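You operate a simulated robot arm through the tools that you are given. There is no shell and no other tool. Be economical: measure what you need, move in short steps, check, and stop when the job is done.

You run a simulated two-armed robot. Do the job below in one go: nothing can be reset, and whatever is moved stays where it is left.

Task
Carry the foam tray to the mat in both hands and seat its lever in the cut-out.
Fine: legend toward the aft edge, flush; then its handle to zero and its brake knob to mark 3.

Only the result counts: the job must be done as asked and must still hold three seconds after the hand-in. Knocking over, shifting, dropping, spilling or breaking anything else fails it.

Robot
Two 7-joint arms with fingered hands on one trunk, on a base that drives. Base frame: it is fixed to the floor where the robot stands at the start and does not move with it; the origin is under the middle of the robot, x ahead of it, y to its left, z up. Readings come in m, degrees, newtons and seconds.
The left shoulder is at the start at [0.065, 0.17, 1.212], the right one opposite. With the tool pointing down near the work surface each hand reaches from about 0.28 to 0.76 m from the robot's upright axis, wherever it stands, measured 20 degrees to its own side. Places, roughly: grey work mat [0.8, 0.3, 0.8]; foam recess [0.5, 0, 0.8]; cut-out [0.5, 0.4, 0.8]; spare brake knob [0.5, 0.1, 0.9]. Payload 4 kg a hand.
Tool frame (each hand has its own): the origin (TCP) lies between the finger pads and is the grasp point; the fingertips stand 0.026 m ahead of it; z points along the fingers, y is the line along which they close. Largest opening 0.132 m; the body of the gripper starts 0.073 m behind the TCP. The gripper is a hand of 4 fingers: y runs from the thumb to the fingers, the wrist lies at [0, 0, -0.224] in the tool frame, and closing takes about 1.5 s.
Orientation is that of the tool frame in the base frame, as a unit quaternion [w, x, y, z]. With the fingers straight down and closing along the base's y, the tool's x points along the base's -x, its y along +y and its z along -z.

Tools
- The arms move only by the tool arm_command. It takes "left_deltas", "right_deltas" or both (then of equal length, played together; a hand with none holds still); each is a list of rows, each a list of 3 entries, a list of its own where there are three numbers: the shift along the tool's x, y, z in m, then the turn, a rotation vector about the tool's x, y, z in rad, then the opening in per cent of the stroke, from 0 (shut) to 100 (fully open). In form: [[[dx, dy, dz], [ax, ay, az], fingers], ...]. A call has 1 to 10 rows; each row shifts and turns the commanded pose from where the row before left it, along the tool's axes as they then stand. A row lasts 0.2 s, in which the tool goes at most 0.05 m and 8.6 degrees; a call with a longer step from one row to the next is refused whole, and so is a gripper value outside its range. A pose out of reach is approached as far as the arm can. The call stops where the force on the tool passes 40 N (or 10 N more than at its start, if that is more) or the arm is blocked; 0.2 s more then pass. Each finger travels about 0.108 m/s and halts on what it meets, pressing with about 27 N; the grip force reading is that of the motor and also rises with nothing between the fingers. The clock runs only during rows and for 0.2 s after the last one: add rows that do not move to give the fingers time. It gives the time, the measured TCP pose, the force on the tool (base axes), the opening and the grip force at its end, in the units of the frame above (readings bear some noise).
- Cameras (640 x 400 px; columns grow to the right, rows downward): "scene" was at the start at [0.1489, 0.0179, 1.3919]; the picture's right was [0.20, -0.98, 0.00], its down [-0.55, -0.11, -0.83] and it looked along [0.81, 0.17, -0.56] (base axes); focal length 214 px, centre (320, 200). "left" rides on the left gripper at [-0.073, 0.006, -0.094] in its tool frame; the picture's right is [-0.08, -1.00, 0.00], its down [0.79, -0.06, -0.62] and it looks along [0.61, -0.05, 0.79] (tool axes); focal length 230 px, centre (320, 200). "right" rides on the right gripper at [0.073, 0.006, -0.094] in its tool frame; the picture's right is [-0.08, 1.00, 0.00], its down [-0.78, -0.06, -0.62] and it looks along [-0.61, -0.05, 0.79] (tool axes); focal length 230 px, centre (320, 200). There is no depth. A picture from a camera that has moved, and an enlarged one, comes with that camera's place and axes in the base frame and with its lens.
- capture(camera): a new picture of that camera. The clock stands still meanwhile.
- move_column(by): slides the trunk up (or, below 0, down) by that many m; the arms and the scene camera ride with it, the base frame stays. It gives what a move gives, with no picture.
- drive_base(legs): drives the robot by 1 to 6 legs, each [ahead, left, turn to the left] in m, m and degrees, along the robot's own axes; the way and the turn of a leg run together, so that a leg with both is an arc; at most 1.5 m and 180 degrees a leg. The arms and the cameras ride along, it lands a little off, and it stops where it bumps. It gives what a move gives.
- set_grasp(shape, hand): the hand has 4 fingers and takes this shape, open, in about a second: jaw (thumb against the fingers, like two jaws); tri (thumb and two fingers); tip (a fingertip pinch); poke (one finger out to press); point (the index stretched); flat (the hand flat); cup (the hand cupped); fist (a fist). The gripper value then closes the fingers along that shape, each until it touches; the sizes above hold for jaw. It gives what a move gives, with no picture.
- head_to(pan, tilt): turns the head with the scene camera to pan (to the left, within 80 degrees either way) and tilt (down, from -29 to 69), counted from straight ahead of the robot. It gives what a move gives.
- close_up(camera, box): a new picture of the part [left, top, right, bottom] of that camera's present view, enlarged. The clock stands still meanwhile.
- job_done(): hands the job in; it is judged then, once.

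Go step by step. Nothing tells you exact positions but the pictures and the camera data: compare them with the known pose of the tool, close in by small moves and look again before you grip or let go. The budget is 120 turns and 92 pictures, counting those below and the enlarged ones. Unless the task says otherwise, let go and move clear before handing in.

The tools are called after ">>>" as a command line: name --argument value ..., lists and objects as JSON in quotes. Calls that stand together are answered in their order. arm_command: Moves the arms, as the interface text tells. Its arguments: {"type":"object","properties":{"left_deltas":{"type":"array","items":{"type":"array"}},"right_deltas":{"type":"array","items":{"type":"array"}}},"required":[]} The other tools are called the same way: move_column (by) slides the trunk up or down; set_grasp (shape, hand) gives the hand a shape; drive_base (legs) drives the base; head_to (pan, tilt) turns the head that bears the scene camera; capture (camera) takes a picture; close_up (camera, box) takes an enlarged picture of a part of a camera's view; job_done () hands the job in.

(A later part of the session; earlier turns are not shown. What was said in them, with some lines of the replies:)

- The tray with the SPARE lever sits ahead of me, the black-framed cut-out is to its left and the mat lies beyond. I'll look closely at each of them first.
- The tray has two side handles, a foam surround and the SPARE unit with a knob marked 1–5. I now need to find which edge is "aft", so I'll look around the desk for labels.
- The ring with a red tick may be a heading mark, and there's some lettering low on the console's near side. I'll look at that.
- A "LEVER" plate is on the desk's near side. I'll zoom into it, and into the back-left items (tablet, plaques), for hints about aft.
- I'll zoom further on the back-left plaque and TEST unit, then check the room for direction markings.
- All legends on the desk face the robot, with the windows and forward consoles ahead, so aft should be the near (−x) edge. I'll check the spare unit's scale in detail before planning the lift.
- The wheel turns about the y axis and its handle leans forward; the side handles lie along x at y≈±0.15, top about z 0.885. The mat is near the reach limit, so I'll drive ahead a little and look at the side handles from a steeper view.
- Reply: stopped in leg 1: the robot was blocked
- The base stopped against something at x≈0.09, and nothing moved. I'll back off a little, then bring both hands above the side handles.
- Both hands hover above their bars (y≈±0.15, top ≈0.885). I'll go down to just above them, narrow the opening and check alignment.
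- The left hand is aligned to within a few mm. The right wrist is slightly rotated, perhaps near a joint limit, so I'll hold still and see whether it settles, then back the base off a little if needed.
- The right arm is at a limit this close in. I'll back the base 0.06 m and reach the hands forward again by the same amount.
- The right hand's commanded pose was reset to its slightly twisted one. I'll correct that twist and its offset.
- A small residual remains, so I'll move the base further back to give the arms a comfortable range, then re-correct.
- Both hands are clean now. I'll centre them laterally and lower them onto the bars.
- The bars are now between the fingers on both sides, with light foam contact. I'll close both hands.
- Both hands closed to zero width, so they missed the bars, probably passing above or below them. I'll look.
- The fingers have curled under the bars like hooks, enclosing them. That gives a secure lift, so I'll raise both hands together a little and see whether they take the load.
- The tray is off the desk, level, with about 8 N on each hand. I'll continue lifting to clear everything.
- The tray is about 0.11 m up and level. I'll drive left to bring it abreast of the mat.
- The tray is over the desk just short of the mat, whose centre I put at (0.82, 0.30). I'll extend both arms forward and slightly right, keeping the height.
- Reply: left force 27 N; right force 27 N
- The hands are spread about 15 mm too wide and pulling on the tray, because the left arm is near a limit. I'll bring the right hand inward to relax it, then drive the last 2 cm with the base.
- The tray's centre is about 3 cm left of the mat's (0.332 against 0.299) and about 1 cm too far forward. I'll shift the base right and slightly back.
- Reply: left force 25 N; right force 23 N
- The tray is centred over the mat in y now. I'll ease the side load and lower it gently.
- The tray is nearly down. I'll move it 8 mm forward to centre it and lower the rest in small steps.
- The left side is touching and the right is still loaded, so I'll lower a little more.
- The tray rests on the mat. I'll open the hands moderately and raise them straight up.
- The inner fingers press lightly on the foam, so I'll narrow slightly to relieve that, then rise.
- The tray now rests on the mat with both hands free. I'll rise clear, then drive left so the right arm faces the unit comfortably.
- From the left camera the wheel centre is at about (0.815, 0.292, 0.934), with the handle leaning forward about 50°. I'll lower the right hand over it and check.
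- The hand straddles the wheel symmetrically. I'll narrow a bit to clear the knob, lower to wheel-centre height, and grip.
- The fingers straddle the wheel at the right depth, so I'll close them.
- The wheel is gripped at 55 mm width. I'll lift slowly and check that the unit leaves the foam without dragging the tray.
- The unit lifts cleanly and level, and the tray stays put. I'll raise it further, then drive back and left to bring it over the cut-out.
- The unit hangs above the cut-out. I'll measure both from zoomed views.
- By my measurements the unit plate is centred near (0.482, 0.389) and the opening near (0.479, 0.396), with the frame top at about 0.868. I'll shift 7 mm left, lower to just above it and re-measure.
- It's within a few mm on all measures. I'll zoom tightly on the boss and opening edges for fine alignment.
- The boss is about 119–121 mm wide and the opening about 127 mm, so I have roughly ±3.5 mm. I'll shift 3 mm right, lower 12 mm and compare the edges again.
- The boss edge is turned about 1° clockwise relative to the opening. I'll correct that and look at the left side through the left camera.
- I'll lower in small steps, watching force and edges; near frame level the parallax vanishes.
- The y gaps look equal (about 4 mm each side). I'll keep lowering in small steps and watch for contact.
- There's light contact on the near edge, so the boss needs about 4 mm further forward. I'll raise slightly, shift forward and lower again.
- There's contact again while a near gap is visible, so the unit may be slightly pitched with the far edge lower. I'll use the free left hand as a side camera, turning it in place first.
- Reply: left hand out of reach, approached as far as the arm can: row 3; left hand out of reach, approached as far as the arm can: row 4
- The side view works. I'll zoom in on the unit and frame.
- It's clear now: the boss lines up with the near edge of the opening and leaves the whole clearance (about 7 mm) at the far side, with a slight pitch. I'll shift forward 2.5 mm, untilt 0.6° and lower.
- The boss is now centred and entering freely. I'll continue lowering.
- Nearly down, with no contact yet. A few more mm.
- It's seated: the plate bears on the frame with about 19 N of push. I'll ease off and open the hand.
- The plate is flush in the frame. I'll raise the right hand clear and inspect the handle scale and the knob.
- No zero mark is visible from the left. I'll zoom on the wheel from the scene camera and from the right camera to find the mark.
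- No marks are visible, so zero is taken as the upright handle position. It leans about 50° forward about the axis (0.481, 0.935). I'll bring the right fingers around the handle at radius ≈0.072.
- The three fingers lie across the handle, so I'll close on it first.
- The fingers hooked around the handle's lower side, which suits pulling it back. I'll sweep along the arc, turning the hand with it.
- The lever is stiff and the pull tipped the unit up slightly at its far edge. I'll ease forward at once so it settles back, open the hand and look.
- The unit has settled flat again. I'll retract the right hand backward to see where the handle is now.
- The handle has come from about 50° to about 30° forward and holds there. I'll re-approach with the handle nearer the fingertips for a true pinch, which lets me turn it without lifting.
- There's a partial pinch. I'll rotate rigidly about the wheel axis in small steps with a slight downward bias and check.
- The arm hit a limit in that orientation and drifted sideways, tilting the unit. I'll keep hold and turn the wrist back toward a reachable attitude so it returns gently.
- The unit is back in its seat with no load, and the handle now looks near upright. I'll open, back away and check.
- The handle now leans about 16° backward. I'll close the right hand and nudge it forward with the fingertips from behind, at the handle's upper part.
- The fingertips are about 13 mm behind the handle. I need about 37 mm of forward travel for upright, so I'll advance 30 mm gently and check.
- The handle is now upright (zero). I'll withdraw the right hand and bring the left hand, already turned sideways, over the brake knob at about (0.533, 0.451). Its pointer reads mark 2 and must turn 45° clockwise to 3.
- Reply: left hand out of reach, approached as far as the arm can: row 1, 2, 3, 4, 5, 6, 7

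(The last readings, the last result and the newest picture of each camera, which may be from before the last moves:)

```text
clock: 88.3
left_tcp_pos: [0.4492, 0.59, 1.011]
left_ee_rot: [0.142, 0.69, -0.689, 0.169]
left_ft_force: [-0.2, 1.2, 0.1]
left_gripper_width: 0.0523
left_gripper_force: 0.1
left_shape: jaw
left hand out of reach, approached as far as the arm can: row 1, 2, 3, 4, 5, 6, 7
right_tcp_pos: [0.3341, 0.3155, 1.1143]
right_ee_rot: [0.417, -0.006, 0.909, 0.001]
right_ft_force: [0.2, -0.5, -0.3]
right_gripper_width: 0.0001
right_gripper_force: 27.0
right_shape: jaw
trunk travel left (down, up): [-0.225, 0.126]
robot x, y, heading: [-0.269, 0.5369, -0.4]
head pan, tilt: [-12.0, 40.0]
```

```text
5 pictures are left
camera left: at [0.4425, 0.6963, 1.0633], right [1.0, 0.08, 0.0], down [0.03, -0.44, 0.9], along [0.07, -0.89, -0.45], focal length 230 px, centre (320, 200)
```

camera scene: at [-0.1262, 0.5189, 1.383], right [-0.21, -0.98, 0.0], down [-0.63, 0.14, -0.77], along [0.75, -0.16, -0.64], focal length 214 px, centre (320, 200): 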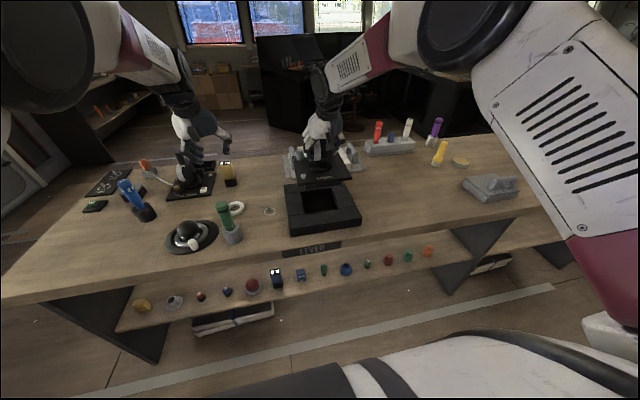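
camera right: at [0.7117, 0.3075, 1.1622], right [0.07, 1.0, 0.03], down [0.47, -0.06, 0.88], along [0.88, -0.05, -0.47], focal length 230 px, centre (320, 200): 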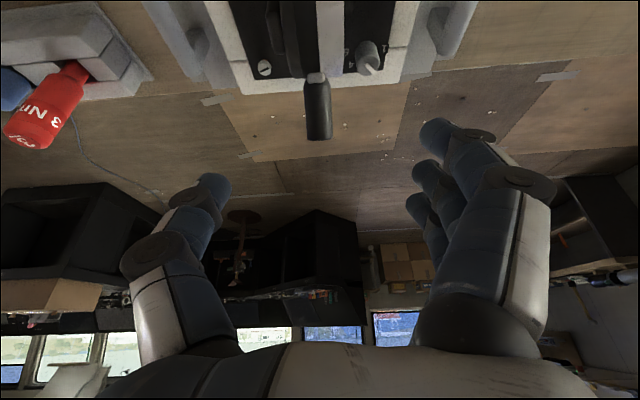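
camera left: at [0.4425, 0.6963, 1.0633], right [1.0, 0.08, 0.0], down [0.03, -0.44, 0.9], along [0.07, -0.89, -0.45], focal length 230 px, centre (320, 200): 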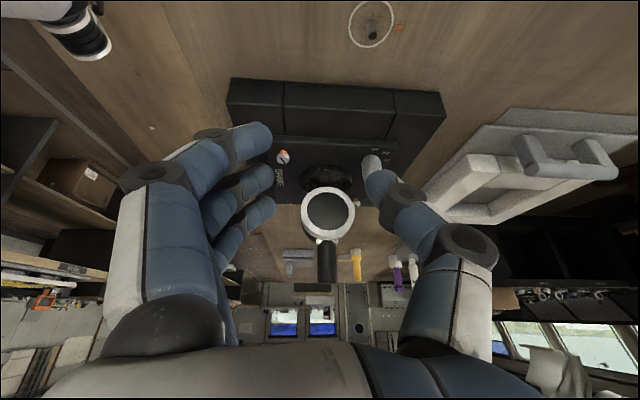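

The left arm is at its reach limit there, so I'll bring the base over instead and turn the left wrist 30° toward a more natural yaw.

>>> drive_base --legs '[[0.1, -0.108, 0]]'

>>> arm_command --left_deltas '[[[0, 0, 0], [-0.0546, 0.005, 0.1178], 40], [[0, 0, 0], [-0.0546, 0.005, 0.1178], 40], [[0, 0, 0], [-0.0546, 0.005, 0.1178], 40], [[0, 0, 0], [-0.0546, 0.005, 0.1178], 40], [[0, 0, 0], [0, 0, 0], 40]]'

```text
clock: 89.6
left_tcp_pos: [0.5503, 0.4823, 1.0117]
left_ee_rot: [0.141, 0.691, -0.688, 0.169]
left_ft_force: [0.6, 0.1, -0.2]
left_gripper_width: 0.0525
left_gripper_force: 0.0
left_shape: jaw
right_tcp_pos: [0.4348, 0.2081, 1.1129]
right_ee_rot: [0.417, -0.007, 0.909, 0.003]
right_ft_force: [0.1, -1.1, 0.3]
right_gripper_width: 0.0001
right_gripper_force: 26.9
right_shape: jaw
trunk travel left (down, up): [-0.225, 0.126]
robot x, y, heading: [-0.1724, 0.4294, -0.1]
head pan, tilt: [-12.0, 40.0]
```

```text
clock: 90.8
left_tcp_pos: [0.5026, 0.4646, 1.0139]
left_ee_rot: [-0.178, -0.489, 0.844, -0.128]
left_ft_force: [0.6, 0.5, 0.3]
left_gripper_width: 0.0523
left_gripper_force: 0.1
left_shape: jaw
left hand out of reach, approached as far as the arm can: row 1, 2, 3, 4
right_tcp_pos: [0.4336, 0.2084, 1.1145]
right_ee_rot: [0.418, -0.007, 0.908, 0.001]
right_ft_force: [0.6, 0.6, 0.0]
right_gripper_width: 0.0
right_gripper_force: 27.3
right_shape: jaw
trunk travel left (down, up): [-0.225, 0.126]
robot x, y, heading: [-0.1721, 0.4296, -0.2]
head pan, tilt: [-12.0, 40.0]
```

That tilt points the fingers back toward the robot, which the arm dislikes. I'll drive forward and a little left, clear of the handle, and set the left hand straight down with 45° yaw.

>>> drive_base --legs '[[0.1, 0.03, 0]]'

>>> arm_command --left_deltas '[[[0, 0, -0.02], [-0.0254, -0.108, 0.065], 40], [[0, 0, -0.02], [-0.0254, -0.108, 0.065], 40], [[0, 0, 0], [-0.0254, -0.108, 0.065], 40], [[0, 0, 0], [-0.0254, -0.108, 0.065], 40], [[0, 0, 0], [0, 0, 0], 40]]'

```text
clock: 92.0
left_tcp_pos: [0.6059, 0.4955, 1.0128]
left_ee_rot: [-0.179, -0.49, 0.844, -0.128]
left_ft_force: [-0.2, -0.3, -0.3]
left_gripper_width: 0.0523
left_gripper_force: 0.1
left_shape: jaw
right_tcp_pos: [0.5359, 0.2395, 1.1144]
right_ee_rot: [0.417, -0.007, 0.909, 0.002]
right_ft_force: [0.5, 0.6, 0.8]
right_gripper_width: 0.0
right_gripper_force: 26.7
right_shape: jaw
trunk travel left (down, up): [-0.225, 0.126]
robot x, y, heading: [-0.0767, 0.4551, -0.3]
head pan, tilt: [-12.0, 40.0]
```

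```text
clock: 93.2
left_tcp_pos: [0.6218, 0.5495, 1.0482]
left_ee_rot: [-0.007, -0.415, 0.91, -0.008]
left_ft_force: [-0.6, 0.3, 0.2]
left_gripper_width: 0.0523
left_gripper_force: 0.2
left_shape: jaw
right_tcp_pos: [0.5344, 0.2403, 1.1141]
right_ee_rot: [0.418, -0.007, 0.908, 0.002]
right_ft_force: [-0.8, 0.5, -0.2]
right_gripper_width: 0.0
right_gripper_force: 27.2
right_shape: jaw
trunk travel left (down, up): [-0.225, 0.126]
robot x, y, heading: [-0.0692, 0.4598, -0.2]
head pan, tilt: [-12.0, 40.0]
```

Now I'll move the left hand above the knob and the right hand further out.

>>> arm_command --left_deltas '[[[0.0332, 0.0007, 0.0188], [0, 0, 0], 40], [[0.0332, 0.0007, 0.0188], [0, 0, 0], 40], [[0.0332, 0.0007, 0.0188], [0, 0, 0], 40], [[0.0332, 0.0007, 0.0188], [0, 0, 0], 40], [[0, 0, 0], [0, 0, 0], 40]]' --right_deltas '[[[0, -0.03, 0], [0, 0, 0], 20], [[0, -0.03, 0], [0, 0, 0], 20], [[0, 0, 0], [0, 0, 0], 20], [[0, 0, 0], [0, 0, 0], 20], [[0, 0, 0], [0, 0, 0], 20]]'

>>> capture --camera "left"

```text
clock: 94.4
left_tcp_pos: [0.5341, 0.4478, 0.9834]
left_ee_rot: [-0.012, -0.421, 0.907, -0.019]
left_ft_force: [-0.5, 0.4, -0.5]
left_gripper_width: 0.0525
left_gripper_force: 0.0
left_shape: jaw
right_tcp_pos: [0.5364, 0.1796, 1.1141]
right_ee_rot: [0.418, -0.007, 0.909, 0.001]
right_ft_force: [0.3, 0.3, 1.2]
right_gripper_width: 0.0263
right_gripper_force: 0.1
right_shape: jaw
trunk travel left (down, up): [-0.225, 0.126]
robot x, y, heading: [-0.0728, 0.4573, -0.3]
head pan, tilt: [-12.0, 40.0]
```

```text
4 pictures are left
camera left: at [0.5782, 0.5121, 1.0735], right [0.81, -0.58, 0.02], down [-0.46, -0.61, 0.65], along [-0.36, -0.54, -0.76], focal length 230 px, centre (320, 200)
```

left: 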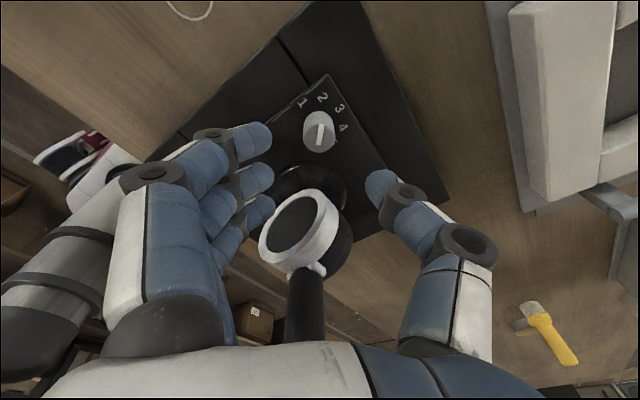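

A perfect view: the knob is at (0.5385, 0.448) with its pointer at 2, and mark 3 lies 45° clockwise. I'll lower over it and close the fingers.

>>> arm_command --left_deltas '[[[-0.0065, -0.001, 0.0], [0, 0, 0], 40], [[0, 0, 0.023], [0, 0, 0], 40], [[0, 0, 0.023], [0, 0, 0], 40], [[0, 0, 0.022], [0, 0, 0], 40], [[0, 0, 0], [0, 0, 0], 40]]'

>>> arm_command --left_deltas '[[[0, 0, 0], [0, 0, 0], 25], [[0, 0, 0], [0, 0, 0], 10], [[0, 0, 0], [0, 0, 0], 0], [[0, 0, 0], [0, 0, 0], 0], [[0, 0, 0], [0, 0, 0], 0]]'

```text
clock: 95.6
left_tcp_pos: [0.5448, 0.4541, 0.9211]
left_ee_rot: [-0.003, -0.422, 0.906, -0.021]
left_ft_force: [0.2, 0.7, 0.1]
left_gripper_width: 0.0524
left_gripper_force: 0.0
left_shape: jaw
right_tcp_pos: [0.5357, 0.1795, 1.1157]
right_ee_rot: [0.418, -0.007, 0.908, 0.002]
right_ft_force: [-0.2, 0.5, 0.2]
right_gripper_width: 0.0258
right_gripper_force: 0.1
right_shape: jaw
trunk travel left (down, up): [-0.225, 0.126]
robot x, y, heading: [-0.0711, 0.4607, -0.1]
head pan, tilt: [-12.0, 40.0]
```

```text
clock: 96.8
left_tcp_pos: [0.5442, 0.4563, 0.9161]
left_ee_rot: [-0.006, -0.424, 0.906, -0.017]
left_ft_force: [10.0, 3.1, 8.7]
left_gripper_width: 0.0038
left_gripper_force: 26.8
left_shape: jaw
right_tcp_pos: [0.5351, 0.1806, 1.1149]
right_ee_rot: [0.418, -0.008, 0.908, 0.002]
right_ft_force: [0.2, 0.2, -0.3]
right_gripper_width: 0.0258
right_gripper_force: 0.0
right_shape: jaw
trunk travel left (down, up): [-0.225, 0.126]
robot x, y, heading: [-0.0757, 0.4589, 0.0]
head pan, tilt: [-12.0, 40.0]
```

The width reads small and there's side force, so I'll check what the fingers are holding.

>>> close_up --camera "left" --box '[200, 40, 460, 240]'

```text
2.00 times, centred on (330, 140) of left
camera zoom: at [0.5866, 0.5199, 1.0059], right [0.81, -0.58, 0.02], down [-0.46, -0.62, 0.64], along [-0.35, -0.53, -0.77], focal length 460 px, centre (300, 320)
```

zoom: 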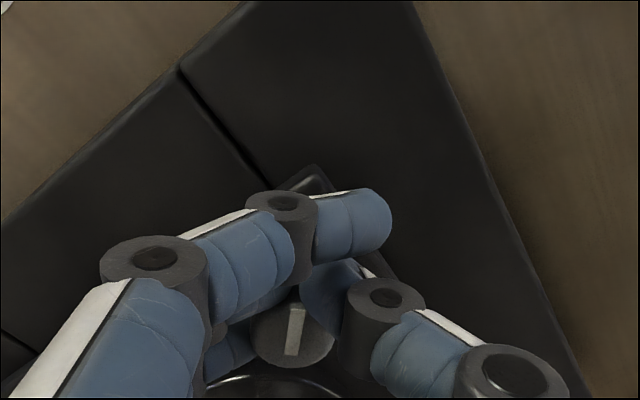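

The fingers closed about 1 cm too far out, with the knob at their base. I'll open, shift 9 mm toward the knob and close again.

>>> arm_command --left_deltas '[[[0, 0, 0], [0, 0, 0], 20], [[0, 0, 0], [0, 0, 0], 40], [[0, 0, 0], [0, 0, 0], 40], [[0.005, 0, 0], [0, 0, 0], 40], [[0.005, 0, 0], [0, 0, 0], 40], [[0, 0, 0], [0, 0, 0], 40]]'

```text
clock: 98.2
left_tcp_pos: [0.5367, 0.448, 0.912]
left_ee_rot: [-0.011, -0.424, 0.905, -0.013]
left_ft_force: [0.3, -0.1, 0.8]
left_gripper_width: 0.052
left_gripper_force: 0.1
left_shape: jaw
right_tcp_pos: [0.5362, 0.1796, 1.1153]
right_ee_rot: [0.418, -0.007, 0.908, 0.002]
right_ft_force: [-0.4, 1.0, -0.8]
right_gripper_width: 0.0259
right_gripper_force: 0.1
right_shape: jaw
trunk travel left (down, up): [-0.225, 0.126]
robot x, y, heading: [-0.0761, 0.455, -0.0]
head pan, tilt: [-12.0, 40.0]
```

>>> arm_command --left_deltas '[[[0, 0, 0], [0, 0, 0], 25], [[0, 0, 0], [0, 0, 0], 12], [[0, 0, 0], [0, 0, 0], 0], [[0, 0, 0], [0, 0, 0], 0], [[0, 0, 0], [0, 0, 0], 0]]'

```text
clock: 99.4
left_tcp_pos: [0.538, 0.4472, 0.9176]
left_ee_rot: [-0.008, -0.424, 0.906, -0.017]
left_ft_force: [3.3, -1.0, 0.2]
left_gripper_width: 0.0054
left_gripper_force: 27.6
left_shape: jaw
right_tcp_pos: [0.5375, 0.1805, 1.1149]
right_ee_rot: [0.417, -0.006, 0.909, 0.001]
right_ft_force: [-0.5, 0.6, -0.4]
right_gripper_width: 0.0259
right_gripper_force: 0.1
right_shape: jaw
trunk travel left (down, up): [-0.225, 0.126]
robot x, y, heading: [-0.0699, 0.4616, -0.2]
head pan, tilt: [-12.0, 40.0]
```

I'll turn the hand 45° clockwise about the knob axis, then open and rise to check.

>>> arm_command --left_deltas '[[[0, 0, 0], [0, 0, 0.112], 0], [[0, 0, 0], [0, 0, 0.112], 0], [[0, 0, 0], [0, 0, 0.112], 0], [[0, 0, 0], [0, 0, 0.112], 0], [[0, 0, 0], [0, 0, 0.112], 0], [[0, 0, 0], [0, 0, 0.112], 0], [[0, 0, 0], [0, 0, 0.112], 0], [[0, 0, 0], [0, 0, 0], 0]]'

```text
clock: 101.2
left_tcp_pos: [0.5367, 0.4467, 0.9168]
left_ee_rot: [-0.001, -0.043, 0.999, -0.019]
left_ft_force: [0.8, -1.6, 0.3]
left_gripper_width: 0.0048
left_gripper_force: 26.7
left_shape: jaw
right_tcp_pos: [0.5365, 0.1796, 1.1142]
right_ee_rot: [0.417, -0.007, 0.909, 0.002]
right_ft_force: [0.2, 0.0, 0.9]
right_gripper_width: 0.0257
right_gripper_force: 0.1
right_shape: jaw
trunk travel left (down, up): [-0.225, 0.126]
robot x, y, heading: [-0.0688, 0.4551, 0.0]
head pan, tilt: [-12.0, 40.0]
```

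>>> arm_command --left_deltas '[[[0, 0, 0], [0, 0, 0], 20], [[0, 0, 0], [0, 0, 0], 32], [[0, 0, 0], [0, 0, 0], 32], [[0, 0, -0.025], [0, 0, 0], 32], [[0, 0, -0.025], [0, 0, 0], 32], [[0, 0, -0.025], [0, 0, 0], 32], [[0, 0, 0], [0, 0, 0], 32]]'

>>> close_up --camera "left" --box '[200, 20, 460, 260]'

```text
clock: 102.8
left_tcp_pos: [0.5348, 0.4466, 0.9917]
left_ee_rot: [-0.004, -0.041, 0.999, -0.023]
left_ft_force: [0.4, 0.7, -0.1]
left_gripper_width: 0.0414
left_gripper_force: 0.1
left_shape: jaw
right_tcp_pos: [0.5361, 0.18, 1.1146]
right_ee_rot: [0.417, -0.007, 0.909, 0.002]
right_ft_force: [-0.7, 0.2, 0.6]
right_gripper_width: 0.0258
right_gripper_force: 0.1
right_shape: jaw
trunk travel left (down, up): [-0.225, 0.126]
robot x, y, heading: [-0.0722, 0.4567, -0.0]
head pan, tilt: [-12.0, 40.0]
```

```text
1.67 times, centred on (330, 140) of left
camera zoom: at [0.6084, 0.4623, 1.0817], right [0.16, -0.99, 0.04], down [-0.77, -0.1, 0.63], along [-0.61, -0.14, -0.78], focal length 384 px, centre (303, 300)
```

zoom: 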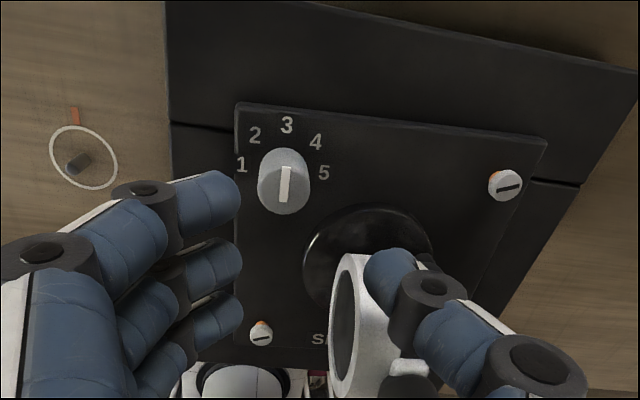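

The pointer now points straight at 3. I'll take the left hand clear and check the whole unit from the scene camera.

>>> arm_command --left_deltas '[[[0, 0, -0.045], [0, 0, 0], 32], [[0, 0, -0.045], [0, 0, 0], 32], [[0, 0, -0.03], [0, 0, 0], 32], [[0, 0.045, 0], [0, 0, 0], 32], [[0, 0.045, 0], [0, 0, 0], 32], [[0, 0.045, 0], [0, 0, 0], 32], [[0, 0.045, 0], [0, 0, 0], 32], [[0, 0, 0], [0, 0, 0], 32]]'

>>> close_up --camera "scene" --box '[235, 160, 385, 300]'

```text
clock: 104.6
left_tcp_pos: [0.5138, 0.5907, 1.1026]
left_ee_rot: [0.0, -0.001, 1.0, 0.0]
left_ft_force: [0.8, 0.3, 0.3]
left_gripper_width: 0.042
left_gripper_force: 0.2
left_shape: jaw
right_tcp_pos: [0.5351, 0.1778, 1.1154]
right_ee_rot: [0.418, -0.006, 0.909, 0.002]
right_ft_force: [-0.1, -0.8, 0.6]
right_gripper_width: 0.0262
right_gripper_force: 0.1
right_shape: jaw
trunk travel left (down, up): [-0.225, 0.126]
robot x, y, heading: [-0.0736, 0.457, 0.1]
head pan, tilt: [-12.0, 40.0]
```

```text
2.86 times, centred on (310, 230) of scene
camera zoom: at [0.0714, 0.4402, 1.3832], right [-0.21, -0.98, 0.0], down [-0.63, 0.14, -0.77], along [0.75, -0.16, -0.64], focal length 613 px, centre (349, 114)
```

zoom: 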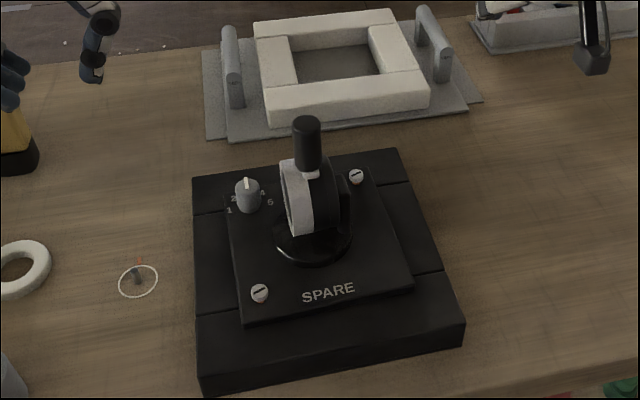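

The knob is on 3, the legend faces aft and the plate sits on the frame. I'll use the last picture to verify the handle's fore-aft angle from the left camera.

>>> close_up --camera "left" --box '[420, 90, 600, 210]'

```text
3.33 times, centred on (510, 150) of left
camera zoom: at [0.5874, 0.5977, 1.1942], right [0.08, -1.0, 0.0], down [-0.78, -0.06, 0.62], along [-0.62, -0.05, -0.79], focal length 767 px, centre (-313, 367)
```

zoom: 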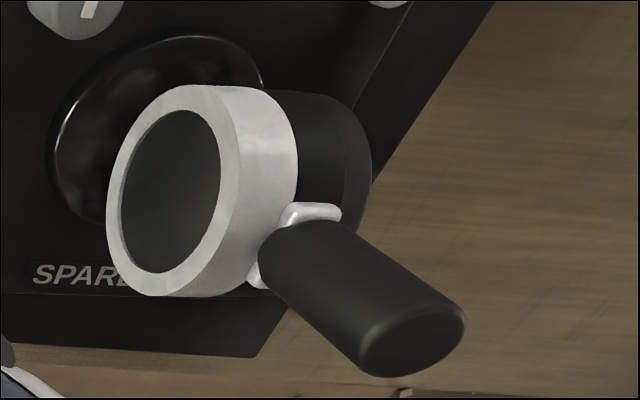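

The handle tip (x≈0.482) stands directly above the axis (x≈0.481), so it is upright. Both hands are clear, and I'm handing in.

>>> job_done

```text
The job is handed in.
```

I've handed the job in: the tray is on the mat, the lever is seated in the cut-out, its handle is upright and the brake knob points at 3. My last pictures show nothing else disturbed on the desk. These points I judged by eye or assumed:

- **Aft edge:** I found no aft marking, so I took the near edge (toward the robot) as aft; the other legends on the desk face that way too.
- **Handle zero:** I saw no zero mark, so I took upright as zero; it measured within about 2° of upright at the end.
- **Seating:** the plate looks flush in the last scene picture but is turned about 2–3° in the cut-out. It lifted twice while I moved the handle and dropped back each time.
- **Tray on mat:** the tray is deeper than the mat, so its front and back edges overhang by an estimated 2 cm each.
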